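You operate a simulated robot arm through the tools that you are given. There is no shell and no other tool. Be economical: measure what you need, move in short steps, check, and stop when the job is done.

You are at the controls of a simulated two-armed robot. One attempt, no reset.

Task
Warm the sauce on the middle ring till it steams, and carry it back to the trivet.
Fine: both hands on the pot each way; start the ring on 5, off once it steams; lid on at the end.

Only the result counts: the job must be done as asked and must still hold three seconds after the hand-in. Knocking over, shifting, dropping, spilling or breaking anything else fails it. A push-on lid holds only when it is set on centred and level and pressed home; a screw cap is set on level and turned clockwise until tight.

Robot
Two 7-joint arms with two-finger parallel grippers on one trunk, on a base that drives. Base frame: it is fixed to the floor where the robot stands at the start and does not move with it; the origin is under the middle of the robot, x ahead of it, y to its left, z up. Lengths are in mm, angles in degrees, forces in N, time in s.
The left shoulder is at the start at [70, 163, 1170], the right one opposite. With the tool pointing down near the work surface each hand reaches from about 380 to 880 mm from the robot's upright axis, wherever it stands, measured 20 degrees to its own side. Places, roughly: middle ring [500, -600, 1000]; middle ring knob [300, -500, 900]; green trivet [500, 0, 1000]. Payload 3.43 kg a hand.
The TCP of each hand is the grasp point between the finger pads, 34 mm short of the fingertips. In the tool frame z runs along the fingers and y along their closing line. The gripper opens to 128 mm. The fingers are 24 mm wide and 12 mm thick; the gripper's body (48 by 130 mm) begins 96 mm behind the TCP.
Orientation is that of the tool frame in the base frame, as a unit quaternion [w, x, y, z]. With the fingers straight down and closing along the base's y, the tool's x points along the base's -x, its y along +y and its z along -z.

Tools
- The arms move only by the tool apply_moves. It takes "left_targets", "right_targets" or both (then of equal length, played together; a hand with none holds still); each is a list of rows, each a list of 7 numbers: the turn, a rotation vector about the tool's x, y, z in units of 5 degrees (1.0 is 5 degrees), then the shift along the tool's x, y, z in units of 30 mm (1.0 is 30 mm), then the opening, from 0 (shut) to 1 (fully open). In form: [[wx, wy, wz, dx, dy, dz, claw], ...]. A call has 1 to 8 rows; each row shifts and turns the commanded pose from where the row before left it, along the tool's axes as they then stand. A call with a number of a shift or a turn outside -1 to 1 is refused whole. Rows are played at 5 a second. More than 50 mm and 8.6 degrees between two rows, or a gripper value outside its range, and nothing of the call is played. Where a pose cannot be reached the arm comes as near as it can. A force on the tool above 40 N (or 10 N above the force at the start of the call, whichever is more), or a blocked arm, ends the call early, and 0.2 s more pass. Each finger travels about 153 mm/s and halts on what it meets, pressing with about 33 N; the grip force reading is that of the motor and also rises with nothing between the fingers. The clock runs only during rows and for 0.2 s after the last one: add rows that do not move to give the fingers time. It gives the time, the measured TCP pose, the force on the tool (base axes), the opening and the grip force at its end, in the units of the frame above (readings bear some noise), and new pictures: "views" is both (left out), scene, wrist or none (wrist: the cameras of the hands that moved).
- Cameras (640 x 400 px; columns grow to the right, rows downward): "scene" is now at [115, -60.1, 1408.6]; the picture's right is [-0.55, -0.83, 0.00], its down [-0.53, 0.35, -0.77] and it looks along [0.64, -0.42, -0.64] (base axes); focal length 214 px, centre (320, 200). "left" rides on the left gripper at [76, 11, -160] in its tool frame; the picture's right is [-0.15, 0.99, 0.00], its down [-0.88, -0.13, -0.46] and it looks along [-0.45, -0.07, 0.89] (tool axes); focal length 234 px, centre (320, 200). "right" rides on the right gripper at [76, -11, -160] in its tool frame; the picture's right is [0.15, 0.99, 0.00], its down [-0.88, 0.13, -0.46] and it looks along [-0.45, 0.07, 0.89] (tool axes); focal length 234 px, centre (320, 200). There is no depth. A picture from a camera that has moved, and an enlarged one, comes with that camera's place and axes in the base frame and with its lens. The place of the scene camera against the robot may be out by one fixed shift of up to 25 mm in any direction.
- raise_lower(by): slides the trunk up (or, below 0, down) by that many mm; the arms and the scene camera ride with it, the base frame stays. It gives what a move gives, with no picture.
- steer(legs): drives the robot by 1 to 6 legs, each [ahead, left, turn to the left] in mm, mm and degrees, along the robot's own axes; the way and the turn of a leg run together, so that a leg with both is an arc; at most 1500 mm and 180 degrees a leg. The arms and the cameras ride along, it lands a little off, and it stops where it bumps. It gives what a move gives, and a new picture of the scene camera.
- turn_head(pan, tilt): turns the head with the scene camera to pan (to the left, within 86 degrees either way) and tilt (down, from -29 to 69), counted from straight ahead of the robot. It gives what a move gives, and a new picture of the scene camera.
- zoom(camera, box): a new picture of the part [left, top, right, bottom] of that camera's present view, enlarged. It takes no simulated time.
- hand_in(): hands the job in; it is judged then, once.

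Work in short steps. Places have to be worked out from the pictures, the camera data and where the tool is seen: move nearer, look again, correct. Check each grasp and each placing, and mend what went wrong. You have 120 turns and 260 pictures in all, those below and enlarged ones among them. Open the grippers and draw the arms clear of the work before you hand the job in, unless the task says otherwise; then end with one line.

The tools are called after "Emit:" as name(argument=value, ...) on one line, values as JSON. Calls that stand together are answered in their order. apply_moves: Moves the arms, as the interface text tells. Its arguments: {"type":"object","properties":{"left_targets":{"type":"array","items":{"type":"array","items":{"type":"number"}}},"right_targets":{"type":"array","items":{"type":"array","items":{"type":"number"}}},"views":{"type":"string","enum":["both","scene","wrist","none"]}},"required":[]} The other tools are called the same way: raise_lower (by) slides the trunk up or down; steer (legs) drives the base; turn_head (pan, tilt) turns the head that bears the scene camera; zoom (camera, box) takes an enlarged picture of a part of a camera's view; hand_in () hands the job in.

At the start:

```text
time_s: 0.0
left_tcp_pos: [616.0, -114.1, 1263.7]
left_tcp_rot: [0.0, 0.0, 1.0, 0.001]
left_contact_force: [0.2, 0.0, 0.0]
left_finger_gap: 128.1
left_gripper_force: 0.0
right_tcp_pos: [403.9, -451.3, 1240.7]
right_tcp_rot: [0.0, 0.001, 1.0, 0.0]
right_contact_force: [1.2, 0.1, 0.0]
right_finger_gap: 127.8
right_gripper_force: 0.0
trunk travel left (down, up): [-650.0, 290.0]
robot x, y, heading: [0.3, 0.4, -0.2]
head pan, tilt: [-33.4, 39.7]
```

scene: 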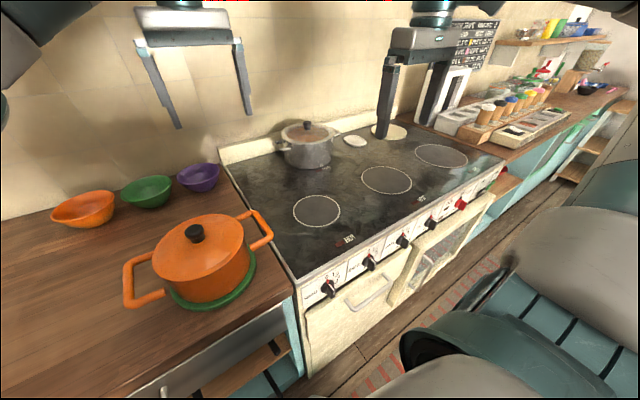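
right: 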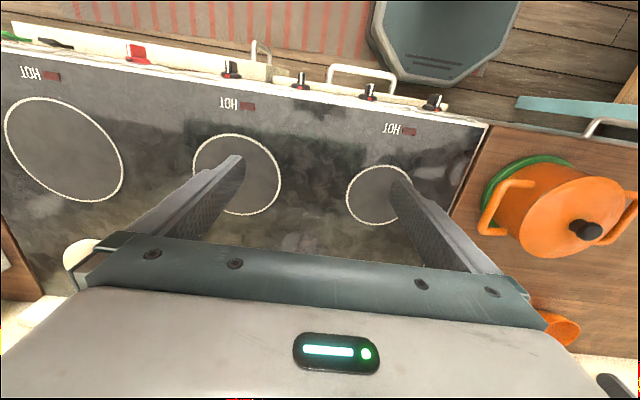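
left: 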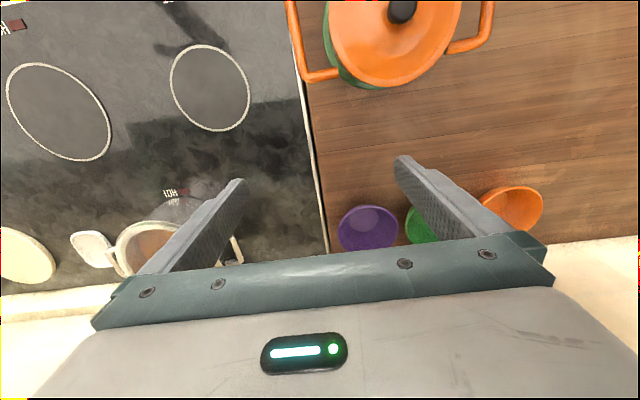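

The pot with its lid on stands on the trivet, handles roughly along y. I'll look closer at the pot and at the knobs.

Emit:
zoom(camera="scene", box=[100, 180, 300, 320])

Emit:
zoom(camera="scene", box=[290, 140, 510, 300])

Emit:
zoom(camera="right", box=[440, 120, 640, 270])

```text
2.86 times, centred on (200, 250) of scene
camera zoom: at [115.0, -60.1, 1408.6], right [-0.55, -0.83, 0.0], down [-0.53, 0.35, -0.77], along [0.64, -0.42, -0.64], focal length 613 px, centre (663, 57)
```

zoom: 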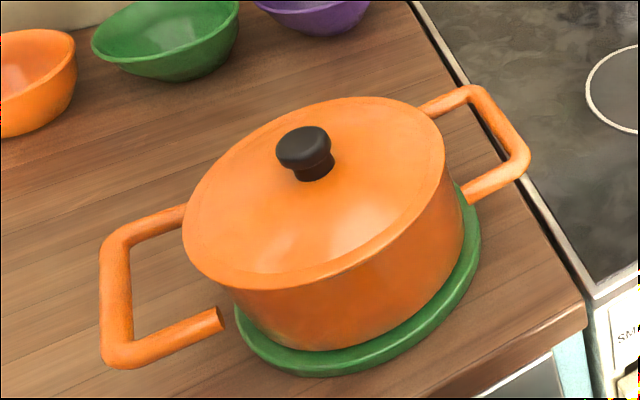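

```text
2.50 times, centred on (400, 220) of scene
camera zoom: at [115.0, -60.1, 1408.6], right [-0.55, -0.83, 0.0], down [-0.53, 0.35, -0.77], along [0.64, -0.42, -0.64], focal length 536 px, centre (120, 150)
```

zoom: 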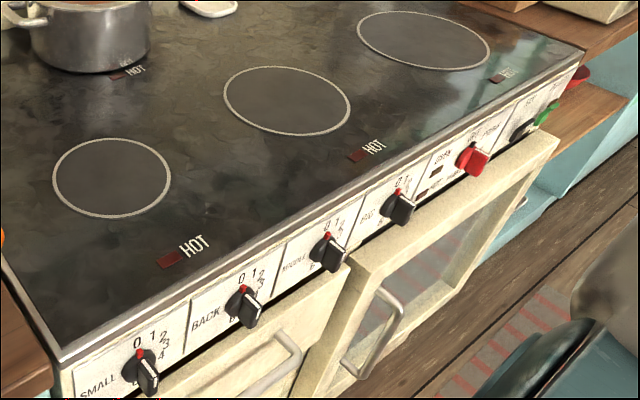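

```text
2.67 times, centred on (540, 195) of right
camera zoom: at [328.3, -461.5, 1400.5], right [-0.15, 0.99, 0.0], down [0.88, 0.13, 0.46], along [0.45, 0.07, -0.89], focal length 624 px, centre (-267, 213)
```

zoom: 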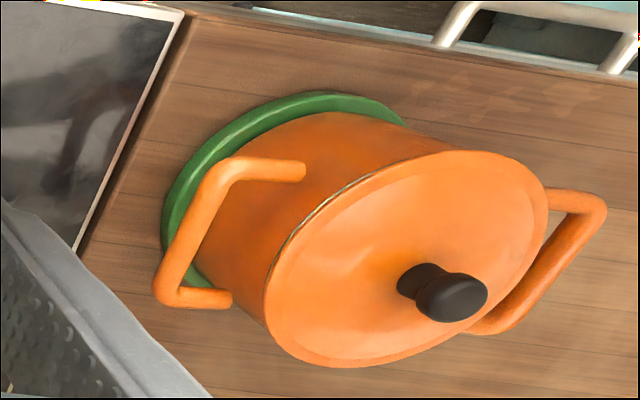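

The knobs read SMALL, BACK, MIDDLE, BIG, and the marks are at 0. The pot centre is about (460,-15), with handles near y=+111 and y=-140. I bring both hands above their handles.

Emit:
apply_moves(left_targets=[[0, 0, 0, 0.67, 0.95, 0, 1], [0, 0, 0, 0.67, 0.95, 0, 1], [0, 0, 0, 0.67, 0.95, 0, 1], [0, 0, 0, 0.67, 0.95, 0, 1], [0, 0, 0, 0.67, 0.95, 0, 1], [0, 0, 0, 0.67, 0.95, 0, 1], [0, 0, 0, 0.67, 0.95, 0, 1], [0, 0, 0, 0.67, 0.95, 0, 1]], right_targets=[[0, 0, 0, -0.25, 1, 0, 1], [0, 0, 0, -0.25, 1, 0, 1], [0, 0, 0, -0.25, 1, 0, 1], [0, 0, 0, -0.25, 1, 0, 1], [0, 0, 0, -0.25, 1, 0, 1], [0, 0, 0, -0.25, 1, 0, 1], [0, 0, 0, -0.25, 1, 0, 1], [0, 0, 0, -0.25, 1, 0, 1]])

Emit:
turn_head(pan=0, tilt=45)

```text
time_s: 1.8
left_tcp_pos: [455.3, 115.2, 1265.5]
left_tcp_rot: [0.0, 0.0, 1.0, -0.002]
left_contact_force: [-0.4, 0.9, 0.8]
left_finger_gap: 128.1
left_gripper_force: 0.1
right_tcp_pos: [463.8, -207.4, 1240.8]
right_tcp_rot: [0.0, 0.001, 1.0, -0.001]
right_contact_force: [-0.4, -0.8, 0.1]
right_finger_gap: 127.9
right_gripper_force: 0.1
trunk travel left (down, up): [-650.0, 290.0]
robot x, y, heading: [0.8, -1.4, -0.3]
head pan, tilt: [-33.4, 39.7]
camera scene: at [114.7, -56.6, 1408.7], right [-0.55, -0.83, 0.0], down [-0.53, 0.35, -0.77], along [0.64, -0.43, -0.64], focal length 214 px, centre (320, 200)
camera right: at [388.9, -217.4, 1401.3], right [-0.14, 0.99, 0.0], down [0.88, 0.13, 0.46], along [0.45, 0.06, -0.89], focal length 234 px, centre (320, 200)
camera left: at [379.1, 127.2, 1424.6], right [0.15, 0.99, 0.0], down [0.88, -0.13, 0.46], along [0.45, -0.07, -0.89], focal length 234 px, centre (320, 200)
```

scene: 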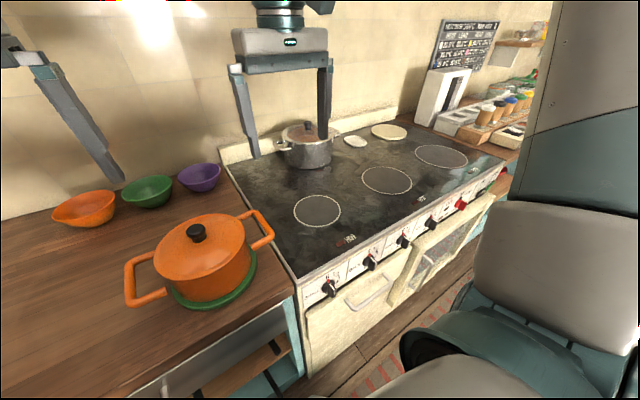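
right: 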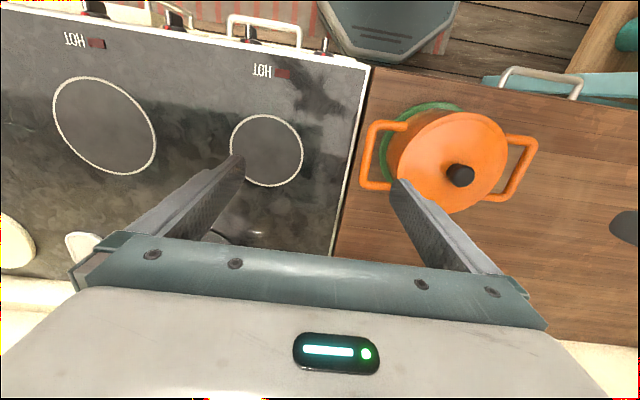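
left: 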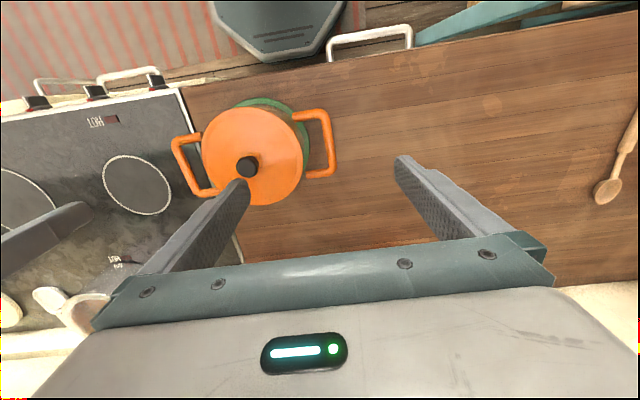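

```text
time_s: 2.8
left_tcp_pos: [454.8, 111.9, 1264.9]
left_tcp_rot: [0.001, -0.001, 1.0, 0.0]
left_contact_force: [0.3, -0.2, 0.1]
left_finger_gap: 128.0
left_gripper_force: 0.0
right_tcp_pos: [463.8, -210.6, 1240.4]
right_tcp_rot: [0.0, 0.002, 1.0, 0.0]
right_contact_force: [0.9, 1.0, 0.6]
right_finger_gap: 128.0
right_gripper_force: 0.0
trunk travel left (down, up): [-650.0, 290.0]
robot x, y, heading: [4.0, -0.3, 0.2]
head pan, tilt: [0.0, 45.0]
camera scene: at [125.2, -12.7, 1400.9], right [0.0, -1.0, 0.0], down [-0.71, 0.0, -0.71], along [0.71, 0.0, -0.71], focal length 214 px, centre (320, 200)
```

scene: 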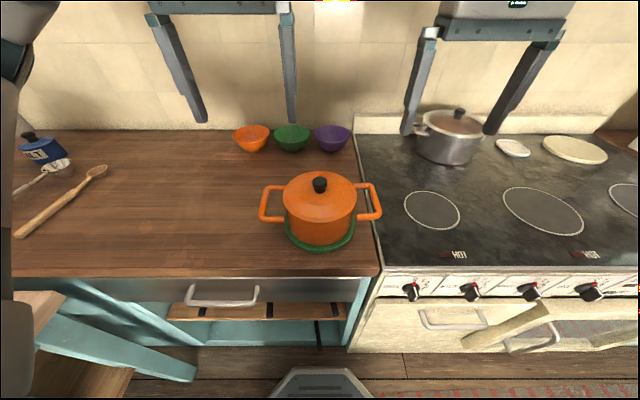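

The handle bars' centres are about (470,120,1047) and (479,-127,1045), with a bar-to-lid gap of about 40 mm. I close partly and descend to just above the handles.

Emit:
apply_moves(left_targets=[[0, 0, 0, -0.1, 0.06, 0.7, 0.34], [0, 0, 0, -0.1, 0.06, 0.7, 0.34], [0, 0, 0, -0.1, 0.06, 0.7, 0.34], [0, 0, 0, -0.1, 0.06, 0.7, 0.34], [0, 0, 0, -0.1, 0.06, 0.7, 0.34], [0, 0, 0, 0, 0, 0.8, 0.34]], right_targets=[[0, 0, 0, -0.1, 0.56, 0.4, 0.34], [0, 0, 0, -0.1, 0.56, 0.6, 0.34], [0, 0, 0, -0.1, 0.56, 0.6, 0.34], [0, 0, 0, -0.1, 0.56, 0.7, 0.34], [0, 0, 0, -0.1, 0.55, 0.7, 0.34], [0, 0, 0, 0, 0, 0.7, 0.34]])

```text
time_s: 4.2
left_tcp_pos: [468.3, 124.0, 1135.0]
left_tcp_rot: [0.0, -0.001, 1.0, 0.0]
left_contact_force: [-0.4, -0.3, 0.0]
left_finger_gap: 43.8
left_gripper_force: 0.1
right_tcp_pos: [477.6, -126.5, 1128.7]
right_tcp_rot: [-0.001, 0.001, 1.0, 0.0]
right_contact_force: [-0.3, -0.2, 0.2]
right_finger_gap: 43.3
right_gripper_force: 0.1
trunk travel left (down, up): [-650.0, 290.0]
robot x, y, heading: [0.1, -2.5, -0.1]
head pan, tilt: [0.0, 45.0]
camera scene: at [124.8, -12.8, 1401.0], right [0.0, -1.0, 0.0], down [-0.71, 0.0, -0.71], along [0.71, 0.0, -0.71], focal length 214 px, centre (320, 200)
camera right: at [402.7, -136.7, 1289.2], right [-0.14, 0.99, 0.0], down [0.88, 0.13, 0.46], along [0.45, 0.07, -0.89], focal length 234 px, centre (320, 200)
camera left: at [392.4, 134.5, 1295.1], right [0.14, 0.99, 0.0], down [0.88, -0.13, 0.46], along [0.45, -0.07, -0.89], focal length 234 px, centre (320, 200)
```

scene: 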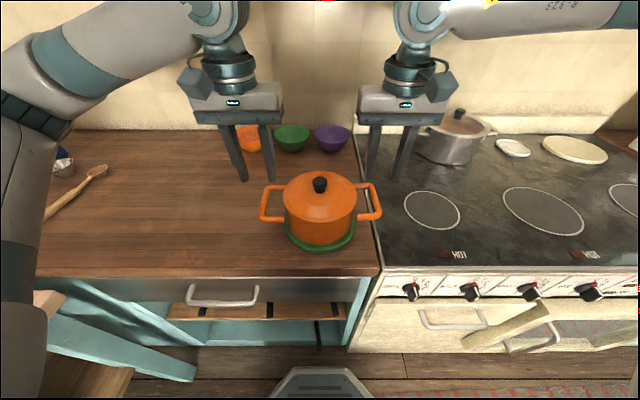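
right: 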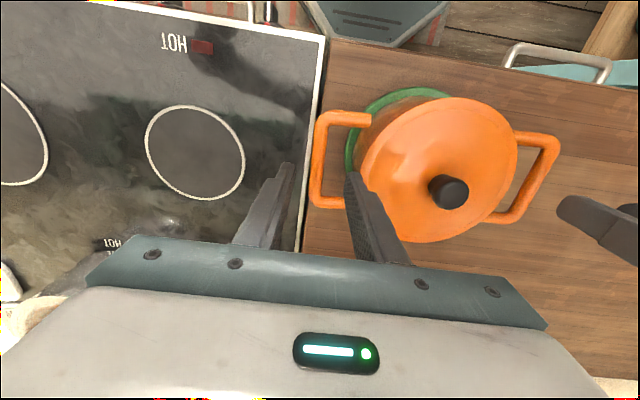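
left: 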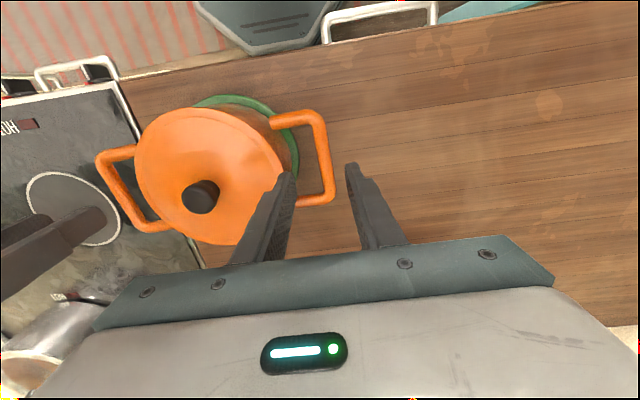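

Refined: the bars are at (467,126) and (479,-126), z≈1040, with the lid edge at |y|≈90, so I narrow to 32 mm. I descend partway and check.

Emit:
apply_moves(left_targets=[[0, 0, 0, 0, 0.06, 0, 0.25], [0, 0, 0, 0, 0, 0.55, 0.25], [0, 0, 0, 0, 0, 0.55, 0.25], [0, 0, 0, 0, 0, 0.5, 0.25]], right_targets=[[0, 0, 0, 0, 0, 0, 0.25], [0, 0, 0, 0, 0, 0.5, 0.25], [0, 0, 0, 0, 0, 0.5, 0.25], [0, 0, 0, 0, 0, 0.4, 0.25]])

```text
time_s: 5.2
left_tcp_pos: [469.2, 124.5, 1086.3]
left_tcp_rot: [0.0, -0.002, 1.0, 0.0]
left_contact_force: [-1.6, 0.4, 1.0]
left_finger_gap: 31.8
left_gripper_force: 0.0
right_tcp_pos: [479.3, -126.4, 1086.2]
right_tcp_rot: [-0.001, 0.0, 1.0, 0.0]
right_contact_force: [-0.2, -0.2, 0.3]
right_finger_gap: 32.0
right_gripper_force: 0.0
trunk travel left (down, up): [-650.0, 290.0]
robot x, y, heading: [-1.1, -0.7, -0.1]
head pan, tilt: [0.0, 45.0]
camera scene: at [125.6, -12.7, 1400.9], right [0.0, -1.0, 0.0], down [-0.71, 0.0, -0.71], along [0.71, 0.0, -0.71], focal length 214 px, centre (320, 200)
camera right: at [403.8, -137.4, 1246.6], right [-0.14, 0.99, 0.0], down [0.88, 0.13, 0.45], along [0.45, 0.07, -0.89], focal length 234 px, centre (320, 200)
camera left: at [393.4, 135.6, 1246.5], right [0.15, 0.99, 0.0], down [0.88, -0.13, 0.46], along [0.45, -0.07, -0.89], focal length 234 px, centre (320, 200)
```

scene: 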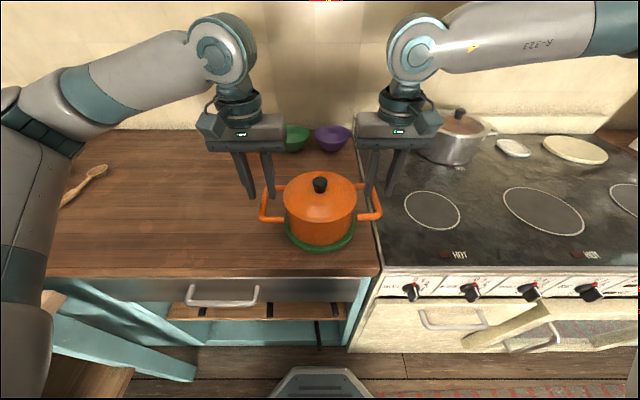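
right: 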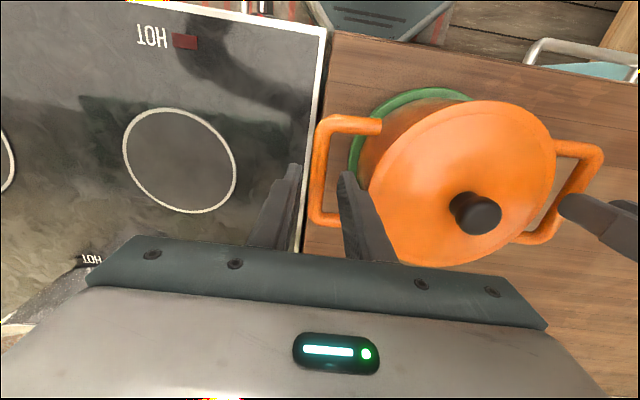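
left: 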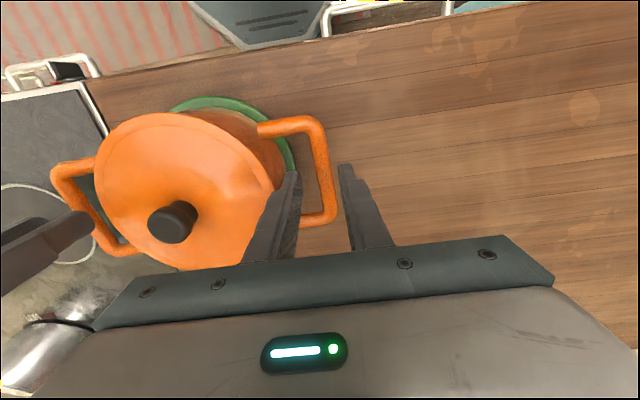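

The bars lie between the fingers on both sides. I descend the remaining 46 mm.

Emit:
apply_moves(left_targets=[[0, 0, 0, 0.03, 0.02, 0.5, 0.25], [0, 0, 0, 0, 0, 0.5, 0.25], [0, 0, 0, 0, 0, 0.5, 0.25]], right_targets=[[0, 0, 0, 0, 0, 0.5, 0.25], [0, 0, 0, 0, 0, 0.5, 0.25], [0, 0, 0, 0, 0, 0.5, 0.25]])

```text
time_s: 6.0
left_tcp_pos: [469.4, 123.3, 1043.8]
left_tcp_rot: [0.0, -0.001, 1.0, 0.0]
left_contact_force: [-0.4, 0.2, 1.4]
left_finger_gap: 31.6
left_gripper_force: 0.1
right_tcp_pos: [479.9, -127.1, 1042.4]
right_tcp_rot: [0.001, 0.0, 1.0, 0.001]
right_contact_force: [1.0, 0.6, 0.1]
right_finger_gap: 31.9
right_gripper_force: 0.0
trunk travel left (down, up): [-650.0, 290.0]
robot x, y, heading: [-0.5, -1.2, -0.2]
head pan, tilt: [0.0, 45.0]
camera scene: at [125.8, -13.0, 1400.9], right [0.0, -1.0, 0.0], down [-0.71, 0.0, -0.71], along [0.71, 0.0, -0.71], focal length 214 px, centre (320, 200)
camera right: at [404.8, -137.1, 1202.9], right [-0.15, 0.99, 0.0], down [0.88, 0.13, 0.46], along [0.45, 0.07, -0.89], focal length 234 px, centre (320, 200)
camera left: at [393.6, 135.7, 1203.1], right [0.15, 0.99, 0.0], down [0.88, -0.13, 0.46], along [0.45, -0.07, -0.89], focal length 234 px, centre (320, 200)
```

scene: 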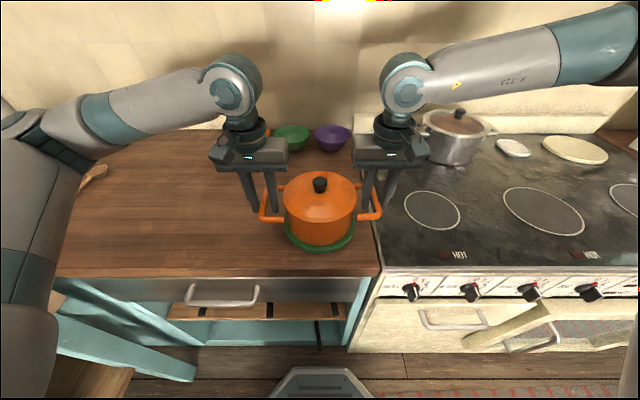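
right: 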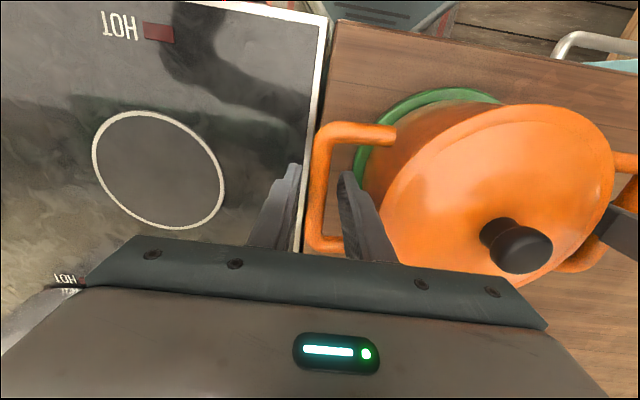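
left: 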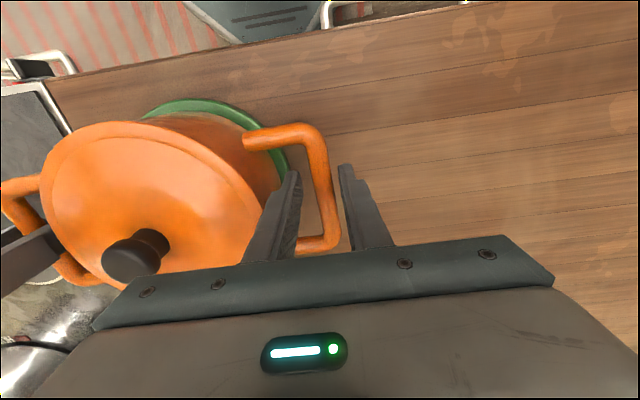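

Let me check the vertical engagement of the fingers with the bars.

Emit:
zoom(camera="scene", box=[220, 140, 420, 265])

```text
3.20 times, centred on (320, 202) of scene
camera zoom: at [125.8, -13.0, 1400.9], right [0.0, -1.0, 0.0], down [-0.71, 0.0, -0.71], along [0.71, 0.0, -0.71], focal length 686 px, centre (320, 192)
```

zoom: 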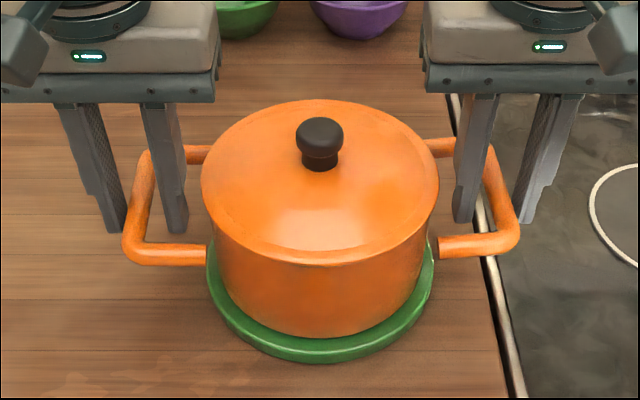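

The fingers pass below the bars on both sides. I close both grippers.

Emit:
apply_moves(left_targets=[[0, 0, 0, 0, 0, 0, 0.15], [0, 0, 0, 0, 0, 0, 0], [0, 0, 0, 0, 0, 0, 0], [0, 0, 0, 0, 0, 0, 0]], right_targets=[[0, 0, 0, 0, 0, 0, 0.15], [0, 0, 0, 0, 0, 0, 0], [0, 0, 0, 0, 0, 0, 0], [0, 0, 0, 0, 0, 0, 0]], views="scene")

```text
time_s: 7.0
left_tcp_pos: [469.4, 126.7, 1042.9]
left_tcp_rot: [0.0, -0.002, 1.0, 0.003]
left_contact_force: [7.1, 39.1, -0.4]
left_finger_gap: 16.2
left_gripper_force: 33.1
right_tcp_pos: [479.1, -127.8, 1041.6]
right_tcp_rot: [0.0, 0.001, 1.0, -0.003]
right_contact_force: [-3.6, -38.0, 4.9]
right_finger_gap: 16.6
right_gripper_force: 33.3
trunk travel left (down, up): [-650.0, 290.0]
robot x, y, heading: [0.1, -2.4, -0.1]
head pan, tilt: [0.0, 45.0]
camera scene: at [125.3, -12.6, 1400.9], right [0.0, -1.0, 0.0], down [-0.71, 0.0, -0.71], along [0.71, 0.0, -0.71], focal length 214 px, centre (320, 200)
```

scene: 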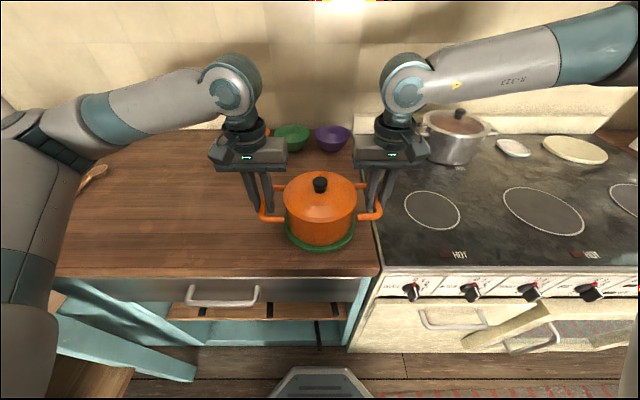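

Both bars are gripped (16 mm gap), with an inward load of about 39 N. I ease the hands outward slightly to relax it.

Emit:
apply_moves(left_targets=[[0, 0, 0, 0, 0.07, 0, 0], [0, 0, 0, 0, 0, 0, 0]], right_targets=[[0, 0, 0, 0, -0.03, 0, 0], [0, 0, 0, 0, 0, 0, 0]], views="none")

```text
time_s: 7.6
left_tcp_pos: [468.5, 126.1, 1043.6]
left_tcp_rot: [0.0, -0.002, 1.0, 0.001]
left_contact_force: [8.0, 27.7, 3.4]
left_finger_gap: 16.2
left_gripper_force: 33.0
right_tcp_pos: [479.0, -127.2, 1043.1]
right_tcp_rot: [-0.001, 0.001, 1.0, -0.002]
right_contact_force: [-0.4, -27.2, 5.7]
right_finger_gap: 16.5
right_gripper_force: 33.2
trunk travel left (down, up): [-650.0, 290.0]
robot x, y, heading: [-1.8, 1.1, -0.1]
head pan, tilt: [0.0, 45.0]
```

Emit:
apply_moves(left_targets=[[0, 0, 0, 0, 0.12, 0, 0], [0, 0, 0, 0, 0, 0, 0]], right_targets=[[0, 0, 0, 0, -0.1, 0, 0], [0, 0, 0, 0, 0, 0, 0]], views="none")

```text
time_s: 8.2
left_tcp_pos: [467.3, 127.7, 1044.2]
left_tcp_rot: [0.0, -0.001, 1.0, -0.003]
left_contact_force: [11.7, -21.4, 6.1]
left_finger_gap: 16.4
left_gripper_force: 33.5
right_tcp_pos: [479.8, -128.5, 1042.0]
right_tcp_rot: [0.0, -0.001, 1.0, 0.002]
right_contact_force: [-5.4, 22.1, 0.0]
right_finger_gap: 16.5
right_gripper_force: 33.3
trunk travel left (down, up): [-650.0, 290.0]
robot x, y, heading: [-0.7, 1.4, 0.1]
head pan, tilt: [0.0, 45.0]
```

Overshot slightly; I ease back in 3 mm total and then raise the trunk.

Emit:
apply_moves(left_targets=[[0, 0, 0, 0, -0.05, 0, 0], [0, 0, 0, 0, 0, 0, 0]], right_targets=[[0, 0, 0, 0, 0.05, 0, 0], [0, 0, 0, 0, 0, 0, 0]], views="none")

Emit:
raise_lower(by=30)

Emit:
turn_head(pan=0, tilt=46)

```text
time_s: 8.8
left_tcp_pos: [468.2, 128.3, 1042.8]
left_tcp_rot: [0.001, -0.001, 1.0, -0.002]
left_contact_force: [13.5, -24.5, 13.6]
left_finger_gap: 16.3
left_gripper_force: 33.0
right_tcp_pos: [478.9, -127.9, 1043.2]
right_tcp_rot: [0.0, 0.001, 1.0, 0.001]
right_contact_force: [-5.1, 26.7, 1.8]
right_finger_gap: 16.4
right_gripper_force: 33.0
trunk travel left (down, up): [-650.0, 290.0]
robot x, y, heading: [-1.0, -2.0, 0.2]
head pan, tilt: [0.0, 45.0]
```

```text
time_s: 9.5
left_tcp_pos: [468.4, 127.0, 1070.9]
left_tcp_rot: [-0.002, 0.001, 1.0, -0.001]
left_contact_force: [7.9, -30.2, -7.0]
left_finger_gap: 16.1
left_gripper_force: 32.8
right_tcp_pos: [479.4, -128.4, 1071.1]
right_tcp_rot: [-0.001, 0.0, 1.0, 0.002]
right_contact_force: [-7.3, 29.1, -6.4]
right_finger_gap: 16.4
right_gripper_force: 32.7
trunk travel left (down, up): [-680.0, 260.0]
robot x, y, heading: [-0.2, -0.2, 0.2]
head pan, tilt: [0.0, 45.0]
```

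```text
time_s: 10.2
left_tcp_pos: [469.4, 126.8, 1072.3]
left_tcp_rot: [0.0, 0.0, 1.0, -0.002]
left_contact_force: [7.3, -30.0, -6.8]
left_finger_gap: 16.3
left_gripper_force: 33.1
right_tcp_pos: [479.3, -127.9, 1072.9]
right_tcp_rot: [0.0, -0.001, 1.0, 0.001]
right_contact_force: [-7.4, 30.1, -6.3]
right_finger_gap: 16.6
right_gripper_force: 33.3
trunk travel left (down, up): [-680.0, 260.0]
robot x, y, heading: [1.3, -3.0, 0.4]
head pan, tilt: [0.0, 46.0]
camera scene: at [126.2, -12.9, 1429.2], right [0.0, -1.0, 0.0], down [-0.72, 0.0, -0.69], along [0.69, 0.0, -0.72], focal length 214 px, centre (320, 200)
```

scene: 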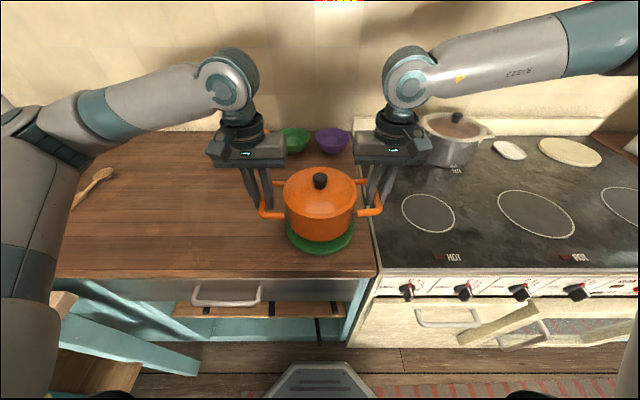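

The pot is lifted level, about 13 N in all. The middle ring is about (515,-597). I ease the pull, raise 40 mm more, then drive right.

Emit:
apply_moves(left_targets=[[0, 0, 0, 0, -0.06, 0, 0], [0, 0, 0, 0, 0, 0, 0]], right_targets=[[0, 0, 0, 0, 0.06, 0, 0], [0, 0, 0, 0, 0, 0, 0]], views="none")

Emit:
raise_lower(by=40)

Emit:
steer(legs=[[0, -300, 0]])

```text
time_s: 10.8
left_tcp_pos: [468.9, 127.4, 1072.3]
left_tcp_rot: [-0.001, -0.001, 1.0, 0.0]
left_contact_force: [6.5, -14.4, -5.9]
left_finger_gap: 16.6
left_gripper_force: 33.3
right_tcp_pos: [478.5, -128.0, 1072.6]
right_tcp_rot: [-0.001, 0.002, 1.0, -0.001]
right_contact_force: [-7.9, 14.8, -7.3]
right_finger_gap: 16.5
right_gripper_force: 33.0
trunk travel left (down, up): [-680.0, 260.0]
robot x, y, heading: [-1.7, 1.2, 0.1]
head pan, tilt: [0.0, 46.0]
```

```text
time_s: 11.6
left_tcp_pos: [469.9, 127.9, 1110.7]
left_tcp_rot: [-0.001, -0.001, 1.0, 0.0]
left_contact_force: [6.5, -5.2, -6.6]
left_finger_gap: 16.1
left_gripper_force: 32.9
right_tcp_pos: [479.6, -127.3, 1112.4]
right_tcp_rot: [-0.002, 0.001, 1.0, -0.001]
right_contact_force: [-6.2, 6.5, -6.3]
right_finger_gap: 16.5
right_gripper_force: 33.3
trunk travel left (down, up): [-720.0, 220.0]
robot x, y, heading: [-0.9, 1.0, 0.1]
head pan, tilt: [0.0, 46.0]
```

```text
time_s: 13.7
left_tcp_pos: [469.6, -177.5, 1111.2]
left_tcp_rot: [0.0, 0.001, 1.0, 0.0]
left_contact_force: [4.6, 11.8, -6.6]
left_finger_gap: 16.5
left_gripper_force: 32.9
right_tcp_pos: [478.2, -433.5, 1111.6]
right_tcp_rot: [-0.001, 0.002, 1.0, -0.001]
right_contact_force: [-5.8, -11.3, -6.5]
right_finger_gap: 16.4
right_gripper_force: 33.1
trunk travel left (down, up): [-720.0, 220.0]
robot x, y, heading: [-4.6, -304.1, -0.5]
head pan, tilt: [0.0, 46.0]
camera scene: at [125.2, -316.9, 1469.3], right [0.0, -1.0, 0.0], down [-0.72, 0.0, -0.69], along [0.69, 0.0, -0.72], focal length 214 px, centre (320, 200)
```

scene: 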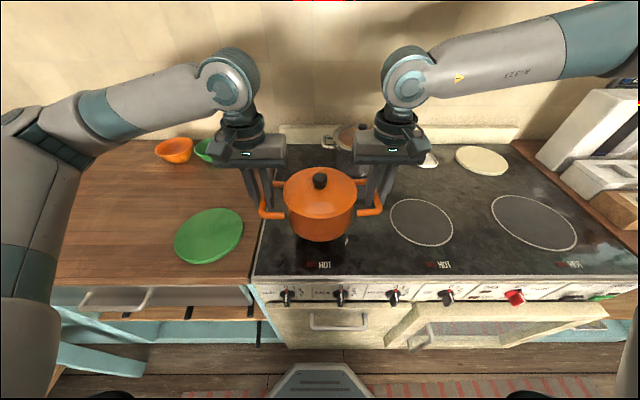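

Carrying well. I drive another 290 mm to the right.

Emit:
steer(legs=[[5, -290, 0.5]])

Emit:
apply_moves(left_targets=[[0, 0, 0, 0, 0, 0, 0]], right_targets=[[0, 0, 0, 0, 0, 0, 0]], views="wrist")

```text
time_s: 15.6
left_tcp_pos: [472.9, -454.3, 1111.8]
left_tcp_rot: [0.0, -0.006, 1.0, 0.0]
left_contact_force: [6.8, -1.3, -7.8]
left_finger_gap: 16.1
left_gripper_force: 33.3
right_tcp_pos: [485.9, -709.9, 1111.9]
right_tcp_rot: [-0.001, -0.004, 1.0, -0.001]
right_contact_force: [-7.3, 1.5, -7.6]
right_finger_gap: 16.4
right_gripper_force: 33.2
trunk travel left (down, up): [-720.0, 220.0]
robot x, y, heading: [9.3, -590.4, 0.7]
head pan, tilt: [0.0, 46.0]
camera scene: at [131.0, -598.2, 1469.3], right [0.01, -1.0, 0.0], down [-0.72, -0.01, -0.69], along [0.69, 0.01, -0.72], focal length 214 px, centre (320, 200)
```

scene: 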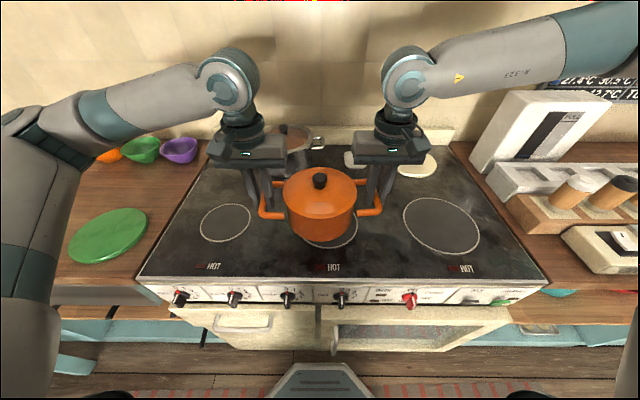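

```text
time_s: 16.0
left_tcp_pos: [474.1, -455.1, 1111.9]
left_tcp_rot: [-0.001, -0.007, 1.0, -0.001]
left_contact_force: [7.2, -2.5, -6.8]
left_finger_gap: 16.1
left_gripper_force: 32.9
right_tcp_pos: [485.2, -710.4, 1110.7]
right_tcp_rot: [-0.001, -0.005, 1.0, -0.001]
right_contact_force: [-8.5, 3.3, -6.9]
right_finger_gap: 15.9
right_gripper_force: 33.7
trunk travel left (down, up): [-720.0, 220.0]
robot x, y, heading: [4.6, -590.2, 0.6]
head pan, tilt: [0.0, 46.0]
camera right: at [411.0, -720.9, 1272.1], right [-0.16, 0.99, 0.0], down [0.88, 0.14, 0.45], along [0.45, 0.07, -0.89], focal length 234 px, centre (320, 200)
camera left: at [397.8, -444.1, 1271.2], right [0.13, 0.99, 0.0], down [0.88, -0.12, 0.45], along [0.45, -0.06, -0.89], focal length 234 px, centre (320, 200)
```

right: 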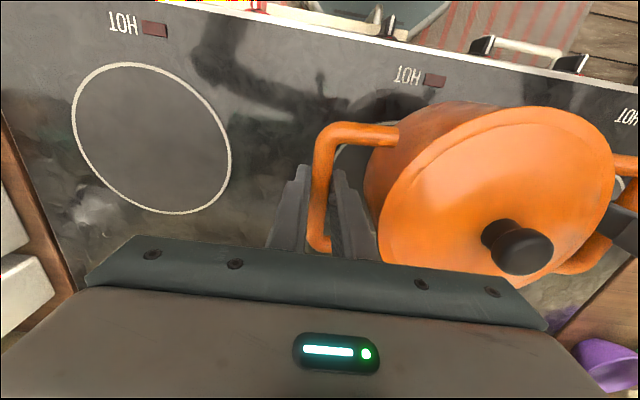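
left: 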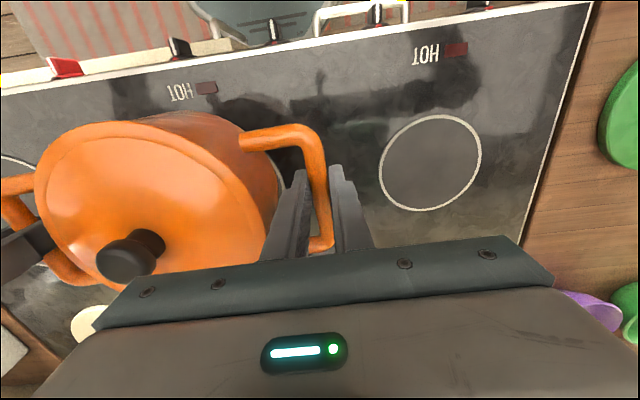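

The pot centre is at (480,-582), the ring about (515,-597). I shift both hands +35 mm in x and -14 mm in y together.

Emit:
apply_moves(left_targets=[[0, 0, 0, -0.3, -0.12, 0, 0], [0, 0, 0, -0.3, -0.12, 0, 0], [0, 0, 0, -0.3, -0.12, 0, 0], [0, 0, 0, -0.27, -0.12, 0, 0], [0, 0, 0, 0, 0, 0, 0]], right_targets=[[0, 0, 0, -0.3, -0.12, 0, 0], [0, 0, 0, -0.3, -0.12, 0, 0], [0, 0, 0, -0.3, -0.12, 0, 0], [0, 0, 0, -0.27, -0.12, 0, 0], [0, 0, 0, 0, 0, 0, 0]])

```text
time_s: 17.2
left_tcp_pos: [510.2, -468.0, 1111.6]
left_tcp_rot: [-0.001, -0.006, 1.0, 0.001]
left_contact_force: [6.1, -4.8, -6.7]
left_finger_gap: 15.9
left_gripper_force: 33.4
right_tcp_pos: [522.3, -724.1, 1112.3]
right_tcp_rot: [-0.002, -0.005, 1.0, -0.001]
right_contact_force: [-5.4, 4.3, -6.6]
right_finger_gap: 16.3
right_gripper_force: 32.7
trunk travel left (down, up): [-720.0, 220.0]
robot x, y, heading: [2.5, -588.2, 0.7]
head pan, tilt: [0.0, 46.0]
camera scene: at [130.7, -598.8, 1469.3], right [0.01, -1.0, 0.0], down [-0.72, -0.01, -0.69], along [0.69, 0.01, -0.72], focal length 214 px, centre (320, 200)
camera right: at [446.0, -735.9, 1272.4], right [-0.16, 0.99, 0.0], down [0.88, 0.14, 0.45], along [0.45, 0.07, -0.89], focal length 234 px, centre (320, 200)
camera left: at [433.3, -458.9, 1270.8], right [0.13, 0.99, 0.0], down [0.88, -0.12, 0.45], along [0.45, -0.06, -0.89], focal length 234 px, centre (320, 200)
```

scene: 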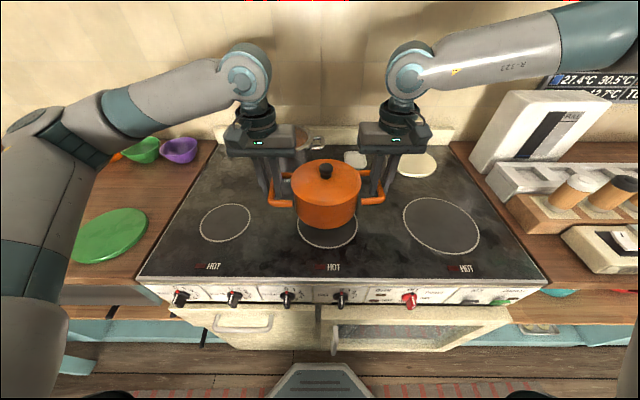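
right: 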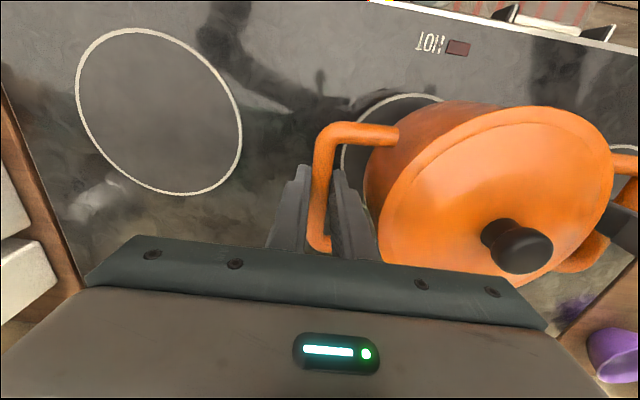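
left: 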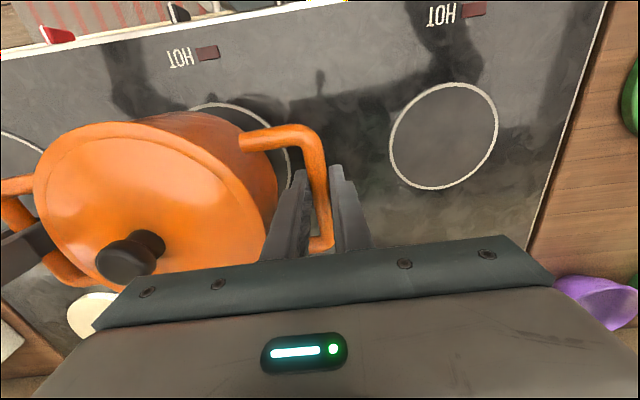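

The pot is centred over the ring. I lower by trunk most of the way, then finish with the arms watching the force.

Emit:
raise_lower(by=-60)

Emit:
apply_moves(left_targets=[[0, 0, 0, 0, 0, 0.17, 0], [0, 0, 0, 0, 0, 0, 0]], right_targets=[[0, 0, 0, 0, 0, 0.17, 0], [0, 0, 0, 0, 0, 0, 0]])

```text
time_s: 18.2
left_tcp_pos: [508.9, -470.6, 1051.8]
left_tcp_rot: [-0.001, -0.007, 1.0, 0.001]
left_contact_force: [6.6, -5.8, -6.4]
left_finger_gap: 15.9
left_gripper_force: 32.9
right_tcp_pos: [520.7, -724.2, 1051.2]
right_tcp_rot: [-0.001, -0.004, 1.0, -0.002]
right_contact_force: [-7.8, 6.3, -6.8]
right_finger_gap: 16.0
right_gripper_force: 33.0
trunk travel left (down, up): [-660.0, 280.0]
robot x, y, heading: [4.9, -586.5, 0.5]
head pan, tilt: [0.0, 46.0]
```

```text
time_s: 18.8
left_tcp_pos: [509.3, -470.0, 1046.0]
left_tcp_rot: [0.0, -0.006, 1.0, 0.0]
left_contact_force: [6.6, -12.4, -6.8]
left_finger_gap: 16.2
left_gripper_force: 33.2
right_tcp_pos: [520.5, -725.5, 1047.9]
right_tcp_rot: [0.0, -0.005, 1.0, 0.0]
right_contact_force: [-5.4, 12.0, -6.6]
right_finger_gap: 16.2
right_gripper_force: 33.4
trunk travel left (down, up): [-660.0, 280.0]
robot x, y, heading: [8.7, -587.6, 0.7]
head pan, tilt: [0.0, 46.0]
camera scene: at [130.7, -599.2, 1409.4], right [0.01, -1.0, 0.0], down [-0.72, -0.01, -0.69], along [0.69, 0.01, -0.72], focal length 214 px, centre (320, 200)
camera right: at [445.7, -736.7, 1207.5], right [-0.16, 0.99, 0.0], down [0.88, 0.14, 0.45], along [0.45, 0.07, -0.89], focal length 234 px, centre (320, 200)
camera left: at [433.3, -459.3, 1205.6], right [0.14, 0.99, 0.0], down [0.88, -0.12, 0.45], along [0.45, -0.06, -0.89], focal length 234 px, centre (320, 200)
```

scene: 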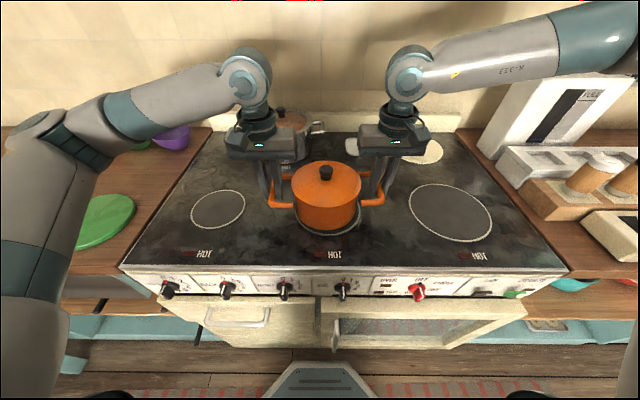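
right: 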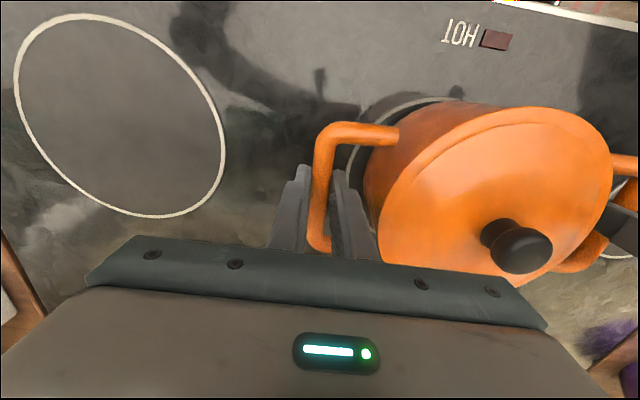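
left: 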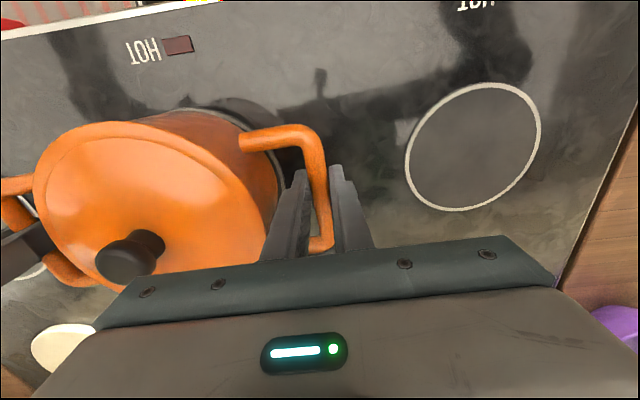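

No contact yet at TCP 1046. I continue down in small steps.

Emit:
apply_moves(left_targets=[[0, 0, 0, 0, 0, 0.17, 0], [0, 0, 0, 0, 0, 0, 0]], right_targets=[[0, 0, 0, 0, 0, 0.17, 0], [0, 0, 0, 0, 0, 0, 0]], views="none")

Emit:
apply_moves(left_targets=[[0, 0, 0, 0, 0, 0.17, 0], [0, 0, 0, 0, 0, 0, 0]], right_targets=[[0, 0, 0, 0, 0, 0.17, 0], [0, 0, 0, 0, 0, 0, 0]], views="scene")

```text
time_s: 19.4
left_tcp_pos: [508.7, -469.0, 1041.3]
left_tcp_rot: [-0.001, -0.006, 1.0, 0.001]
left_contact_force: [7.1, -14.8, -6.4]
left_finger_gap: 16.3
left_gripper_force: 33.3
right_tcp_pos: [521.2, -725.4, 1041.6]
right_tcp_rot: [-0.001, -0.005, 1.0, 0.0]
right_contact_force: [-6.5, 13.0, -6.0]
right_finger_gap: 16.0
right_gripper_force: 32.7
trunk travel left (down, up): [-660.0, 280.0]
robot x, y, heading: [7.2, -588.4, 0.5]
head pan, tilt: [0.0, 46.0]
```

```text
time_s: 20.0
left_tcp_pos: [508.4, -469.9, 1036.1]
left_tcp_rot: [0.0, -0.005, 1.0, 0.0]
left_contact_force: [7.1, -14.8, -5.1]
left_finger_gap: 16.2
left_gripper_force: 33.0
right_tcp_pos: [520.8, -725.6, 1037.8]
right_tcp_rot: [-0.002, -0.004, 1.0, 0.0]
right_contact_force: [-5.8, 14.9, -6.9]
right_finger_gap: 16.2
right_gripper_force: 33.3
trunk travel left (down, up): [-660.0, 280.0]
robot x, y, heading: [7.3, -585.0, 0.4]
head pan, tilt: [0.0, 46.0]
camera scene: at [130.7, -599.3, 1409.3], right [0.01, -1.0, 0.0], down [-0.72, -0.01, -0.69], along [0.69, 0.01, -0.72], focal length 214 px, centre (320, 200)
```

scene: 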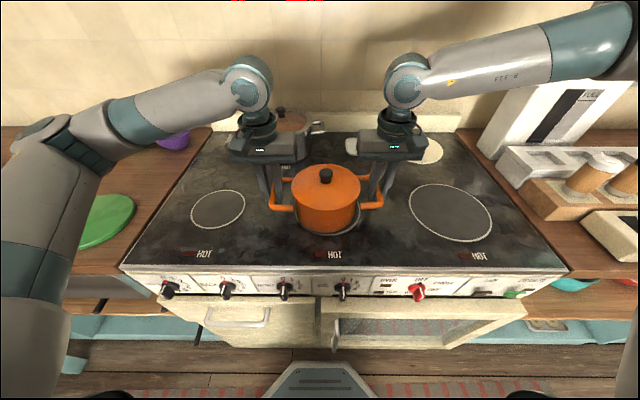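

Emit:
zoom(camera="scene", box=[260, 150, 400, 250])

Emit:
zoom(camera="scene", box=[150, 260, 370, 310])

```text
4.00 times, centred on (330, 200) of scene
camera zoom: at [130.7, -599.3, 1409.3], right [0.01, -1.0, 0.0], down [-0.72, -0.01, -0.69], along [0.69, 0.01, -0.72], focal length 858 px, centre (280, 200)
```

zoom: 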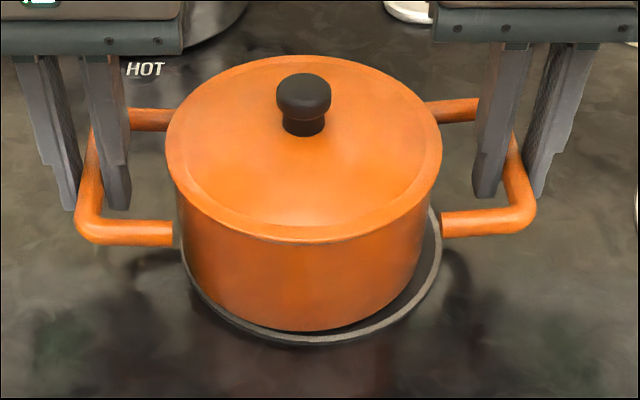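

```text
2.91 times, centred on (260, 285) of scene
camera zoom: at [130.7, -599.3, 1409.3], right [0.01, -1.0, 0.0], down [-0.72, -0.01, -0.69], along [0.69, 0.01, -0.72], focal length 624 px, centre (494, -47)
```

zoom: 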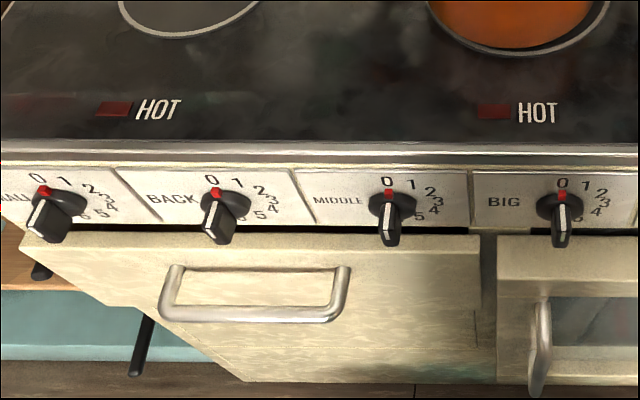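

The dial runs 0 at top, clockwise to 5 at roughly 150°. The pot is about 5 mm left of ring centre; I correct while lowering.

Emit:
apply_moves(left_targets=[[0, 0, 0, 0, -0.16, 0.0, 0], [0, 0, 0, 0, 0, 0.15, 0], [0, 0, 0, 0, 0, 0, 0]], right_targets=[[0, 0, 0, 0, -0.16, 0.0, 0], [0, 0, 0, 0, 0, 0.15, 0], [0, 0, 0, 0, 0, 0, 0]], views="none")

Emit:
apply_moves(left_targets=[[0, 0, 0, 0, 0, 0.1, 0], [0, 0, 0, 0, 0, 0, 0]], right_targets=[[0, 0, 0, 0, 0, 0.1, 0], [0, 0, 0, 0, 0, 0, 0]], views="none")

Emit:
apply_moves(left_targets=[[0, 0, 0, 0, 0, 0.1, 0], [0, 0, 0, 0, 0, 0, 0]], right_targets=[[0, 0, 0, 0, 0, 0.1, 0], [0, 0, 0, 0, 0, 0, 0]], views="scene")

```text
time_s: 20.8
left_tcp_pos: [509.5, -474.3, 1031.6]
left_tcp_rot: [0.0, -0.006, 1.0, 0.0]
left_contact_force: [7.7, -18.3, -0.2]
left_finger_gap: 15.9
left_gripper_force: 33.2
right_tcp_pos: [519.6, -730.9, 1032.8]
right_tcp_rot: [-0.001, -0.004, 1.0, 0.0]
right_contact_force: [-6.8, 17.4, -4.8]
right_finger_gap: 16.2
right_gripper_force: 33.6
trunk travel left (down, up): [-660.0, 280.0]
robot x, y, heading: [8.1, -590.8, 0.4]
head pan, tilt: [0.0, 46.0]
```

```text
time_s: 21.4
left_tcp_pos: [507.5, -474.8, 1030.4]
left_tcp_rot: [0.002, -0.005, 1.0, 0.0]
left_contact_force: [10.8, -19.8, 22.4]
left_finger_gap: 16.1
left_gripper_force: 32.9
right_tcp_pos: [519.6, -730.9, 1031.9]
right_tcp_rot: [0.001, -0.003, 1.0, 0.0]
right_contact_force: [-3.3, 16.3, 6.0]
right_finger_gap: 15.9
right_gripper_force: 33.1
trunk travel left (down, up): [-660.0, 280.0]
robot x, y, heading: [8.7, -592.0, 0.5]
head pan, tilt: [0.0, 46.0]
```

```text
time_s: 22.0
left_tcp_pos: [507.3, -475.1, 1027.2]
left_tcp_rot: [0.001, -0.006, 1.0, 0.001]
left_contact_force: [9.1, -16.3, 22.4]
left_finger_gap: 15.9
left_gripper_force: 33.4
right_tcp_pos: [521.2, -730.7, 1028.9]
right_tcp_rot: [0.002, -0.004, 1.0, -0.001]
right_contact_force: [1.6, 10.5, 24.7]
right_finger_gap: 16.1
right_gripper_force: 32.9
trunk travel left (down, up): [-660.0, 280.0]
robot x, y, heading: [6.0, -586.3, 0.4]
head pan, tilt: [0.0, 46.0]
camera scene: at [127.5, -600.3, 1410.0], right [0.01, -1.0, 0.0], down [-0.72, -0.01, -0.7], along [0.7, 0.01, -0.72], focal length 214 px, centre (320, 200)
```

scene: 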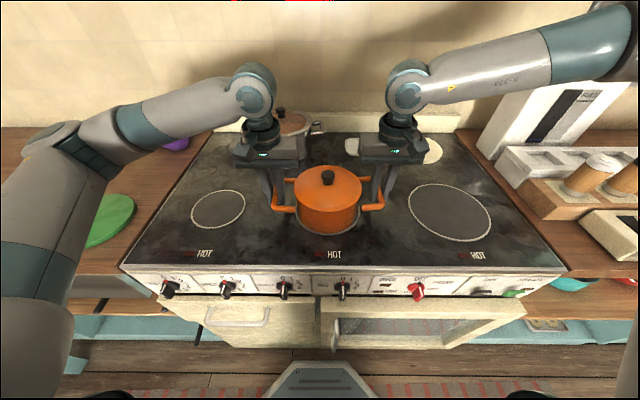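

Pot is standing (landing at TCP z≈1031). I open both to 32 mm and check.

Emit:
apply_moves(left_targets=[[0, 0, 0, 0, 0, -0.1, 0], [0, 0, 0, 0, 0, 0, 0.12], [0, 0, 0, 0, 0, 0, 0.25], [0, 0, 0, 0, 0, 0, 0.25]], right_targets=[[0, 0, 0, 0, 0, -0.1, 0], [0, 0, 0, 0, 0, 0, 0.12], [0, 0, 0, 0, 0, 0, 0.25], [0, 0, 0, 0, 0, 0, 0.25]], views="scene")

Emit:
zoom(camera="scene", box=[260, 150, 400, 250])

```text
time_s: 23.0
left_tcp_pos: [507.5, -472.4, 1028.1]
left_tcp_rot: [-0.001, -0.007, 1.0, 0.001]
left_contact_force: [0.3, -0.4, 0.0]
left_finger_gap: 32.0
left_gripper_force: 0.1
right_tcp_pos: [520.4, -729.8, 1029.8]
right_tcp_rot: [-0.001, -0.004, 1.0, 0.0]
right_contact_force: [-0.4, 1.0, 0.4]
right_finger_gap: 32.2
right_gripper_force: 0.1
trunk travel left (down, up): [-660.0, 280.0]
robot x, y, heading: [6.1, -588.6, 0.6]
head pan, tilt: [0.0, 46.0]
camera scene: at [129.8, -599.1, 1409.4], right [0.01, -1.0, 0.0], down [-0.72, -0.01, -0.69], along [0.69, 0.01, -0.72], focal length 214 px, centre (320, 200)
```

scene: 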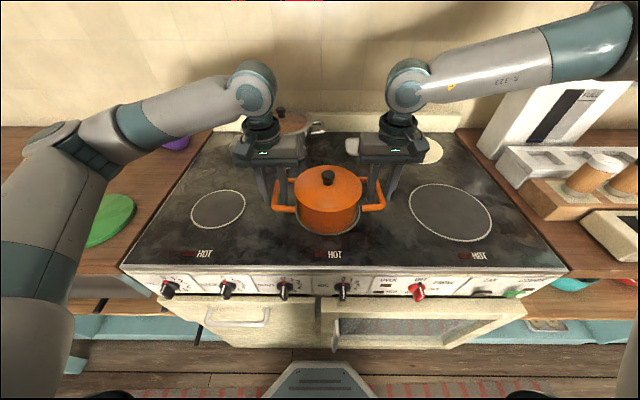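

```text
4.00 times, centred on (330, 200) of scene
camera zoom: at [129.8, -599.1, 1409.4], right [0.01, -1.0, 0.0], down [-0.72, -0.01, -0.69], along [0.69, 0.01, -0.72], focal length 858 px, centre (280, 200)
```

zoom: 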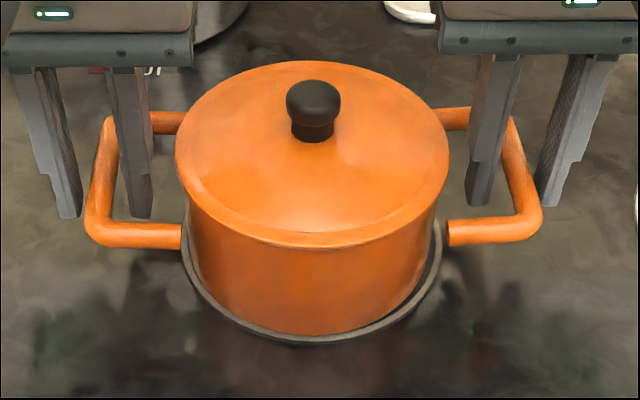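

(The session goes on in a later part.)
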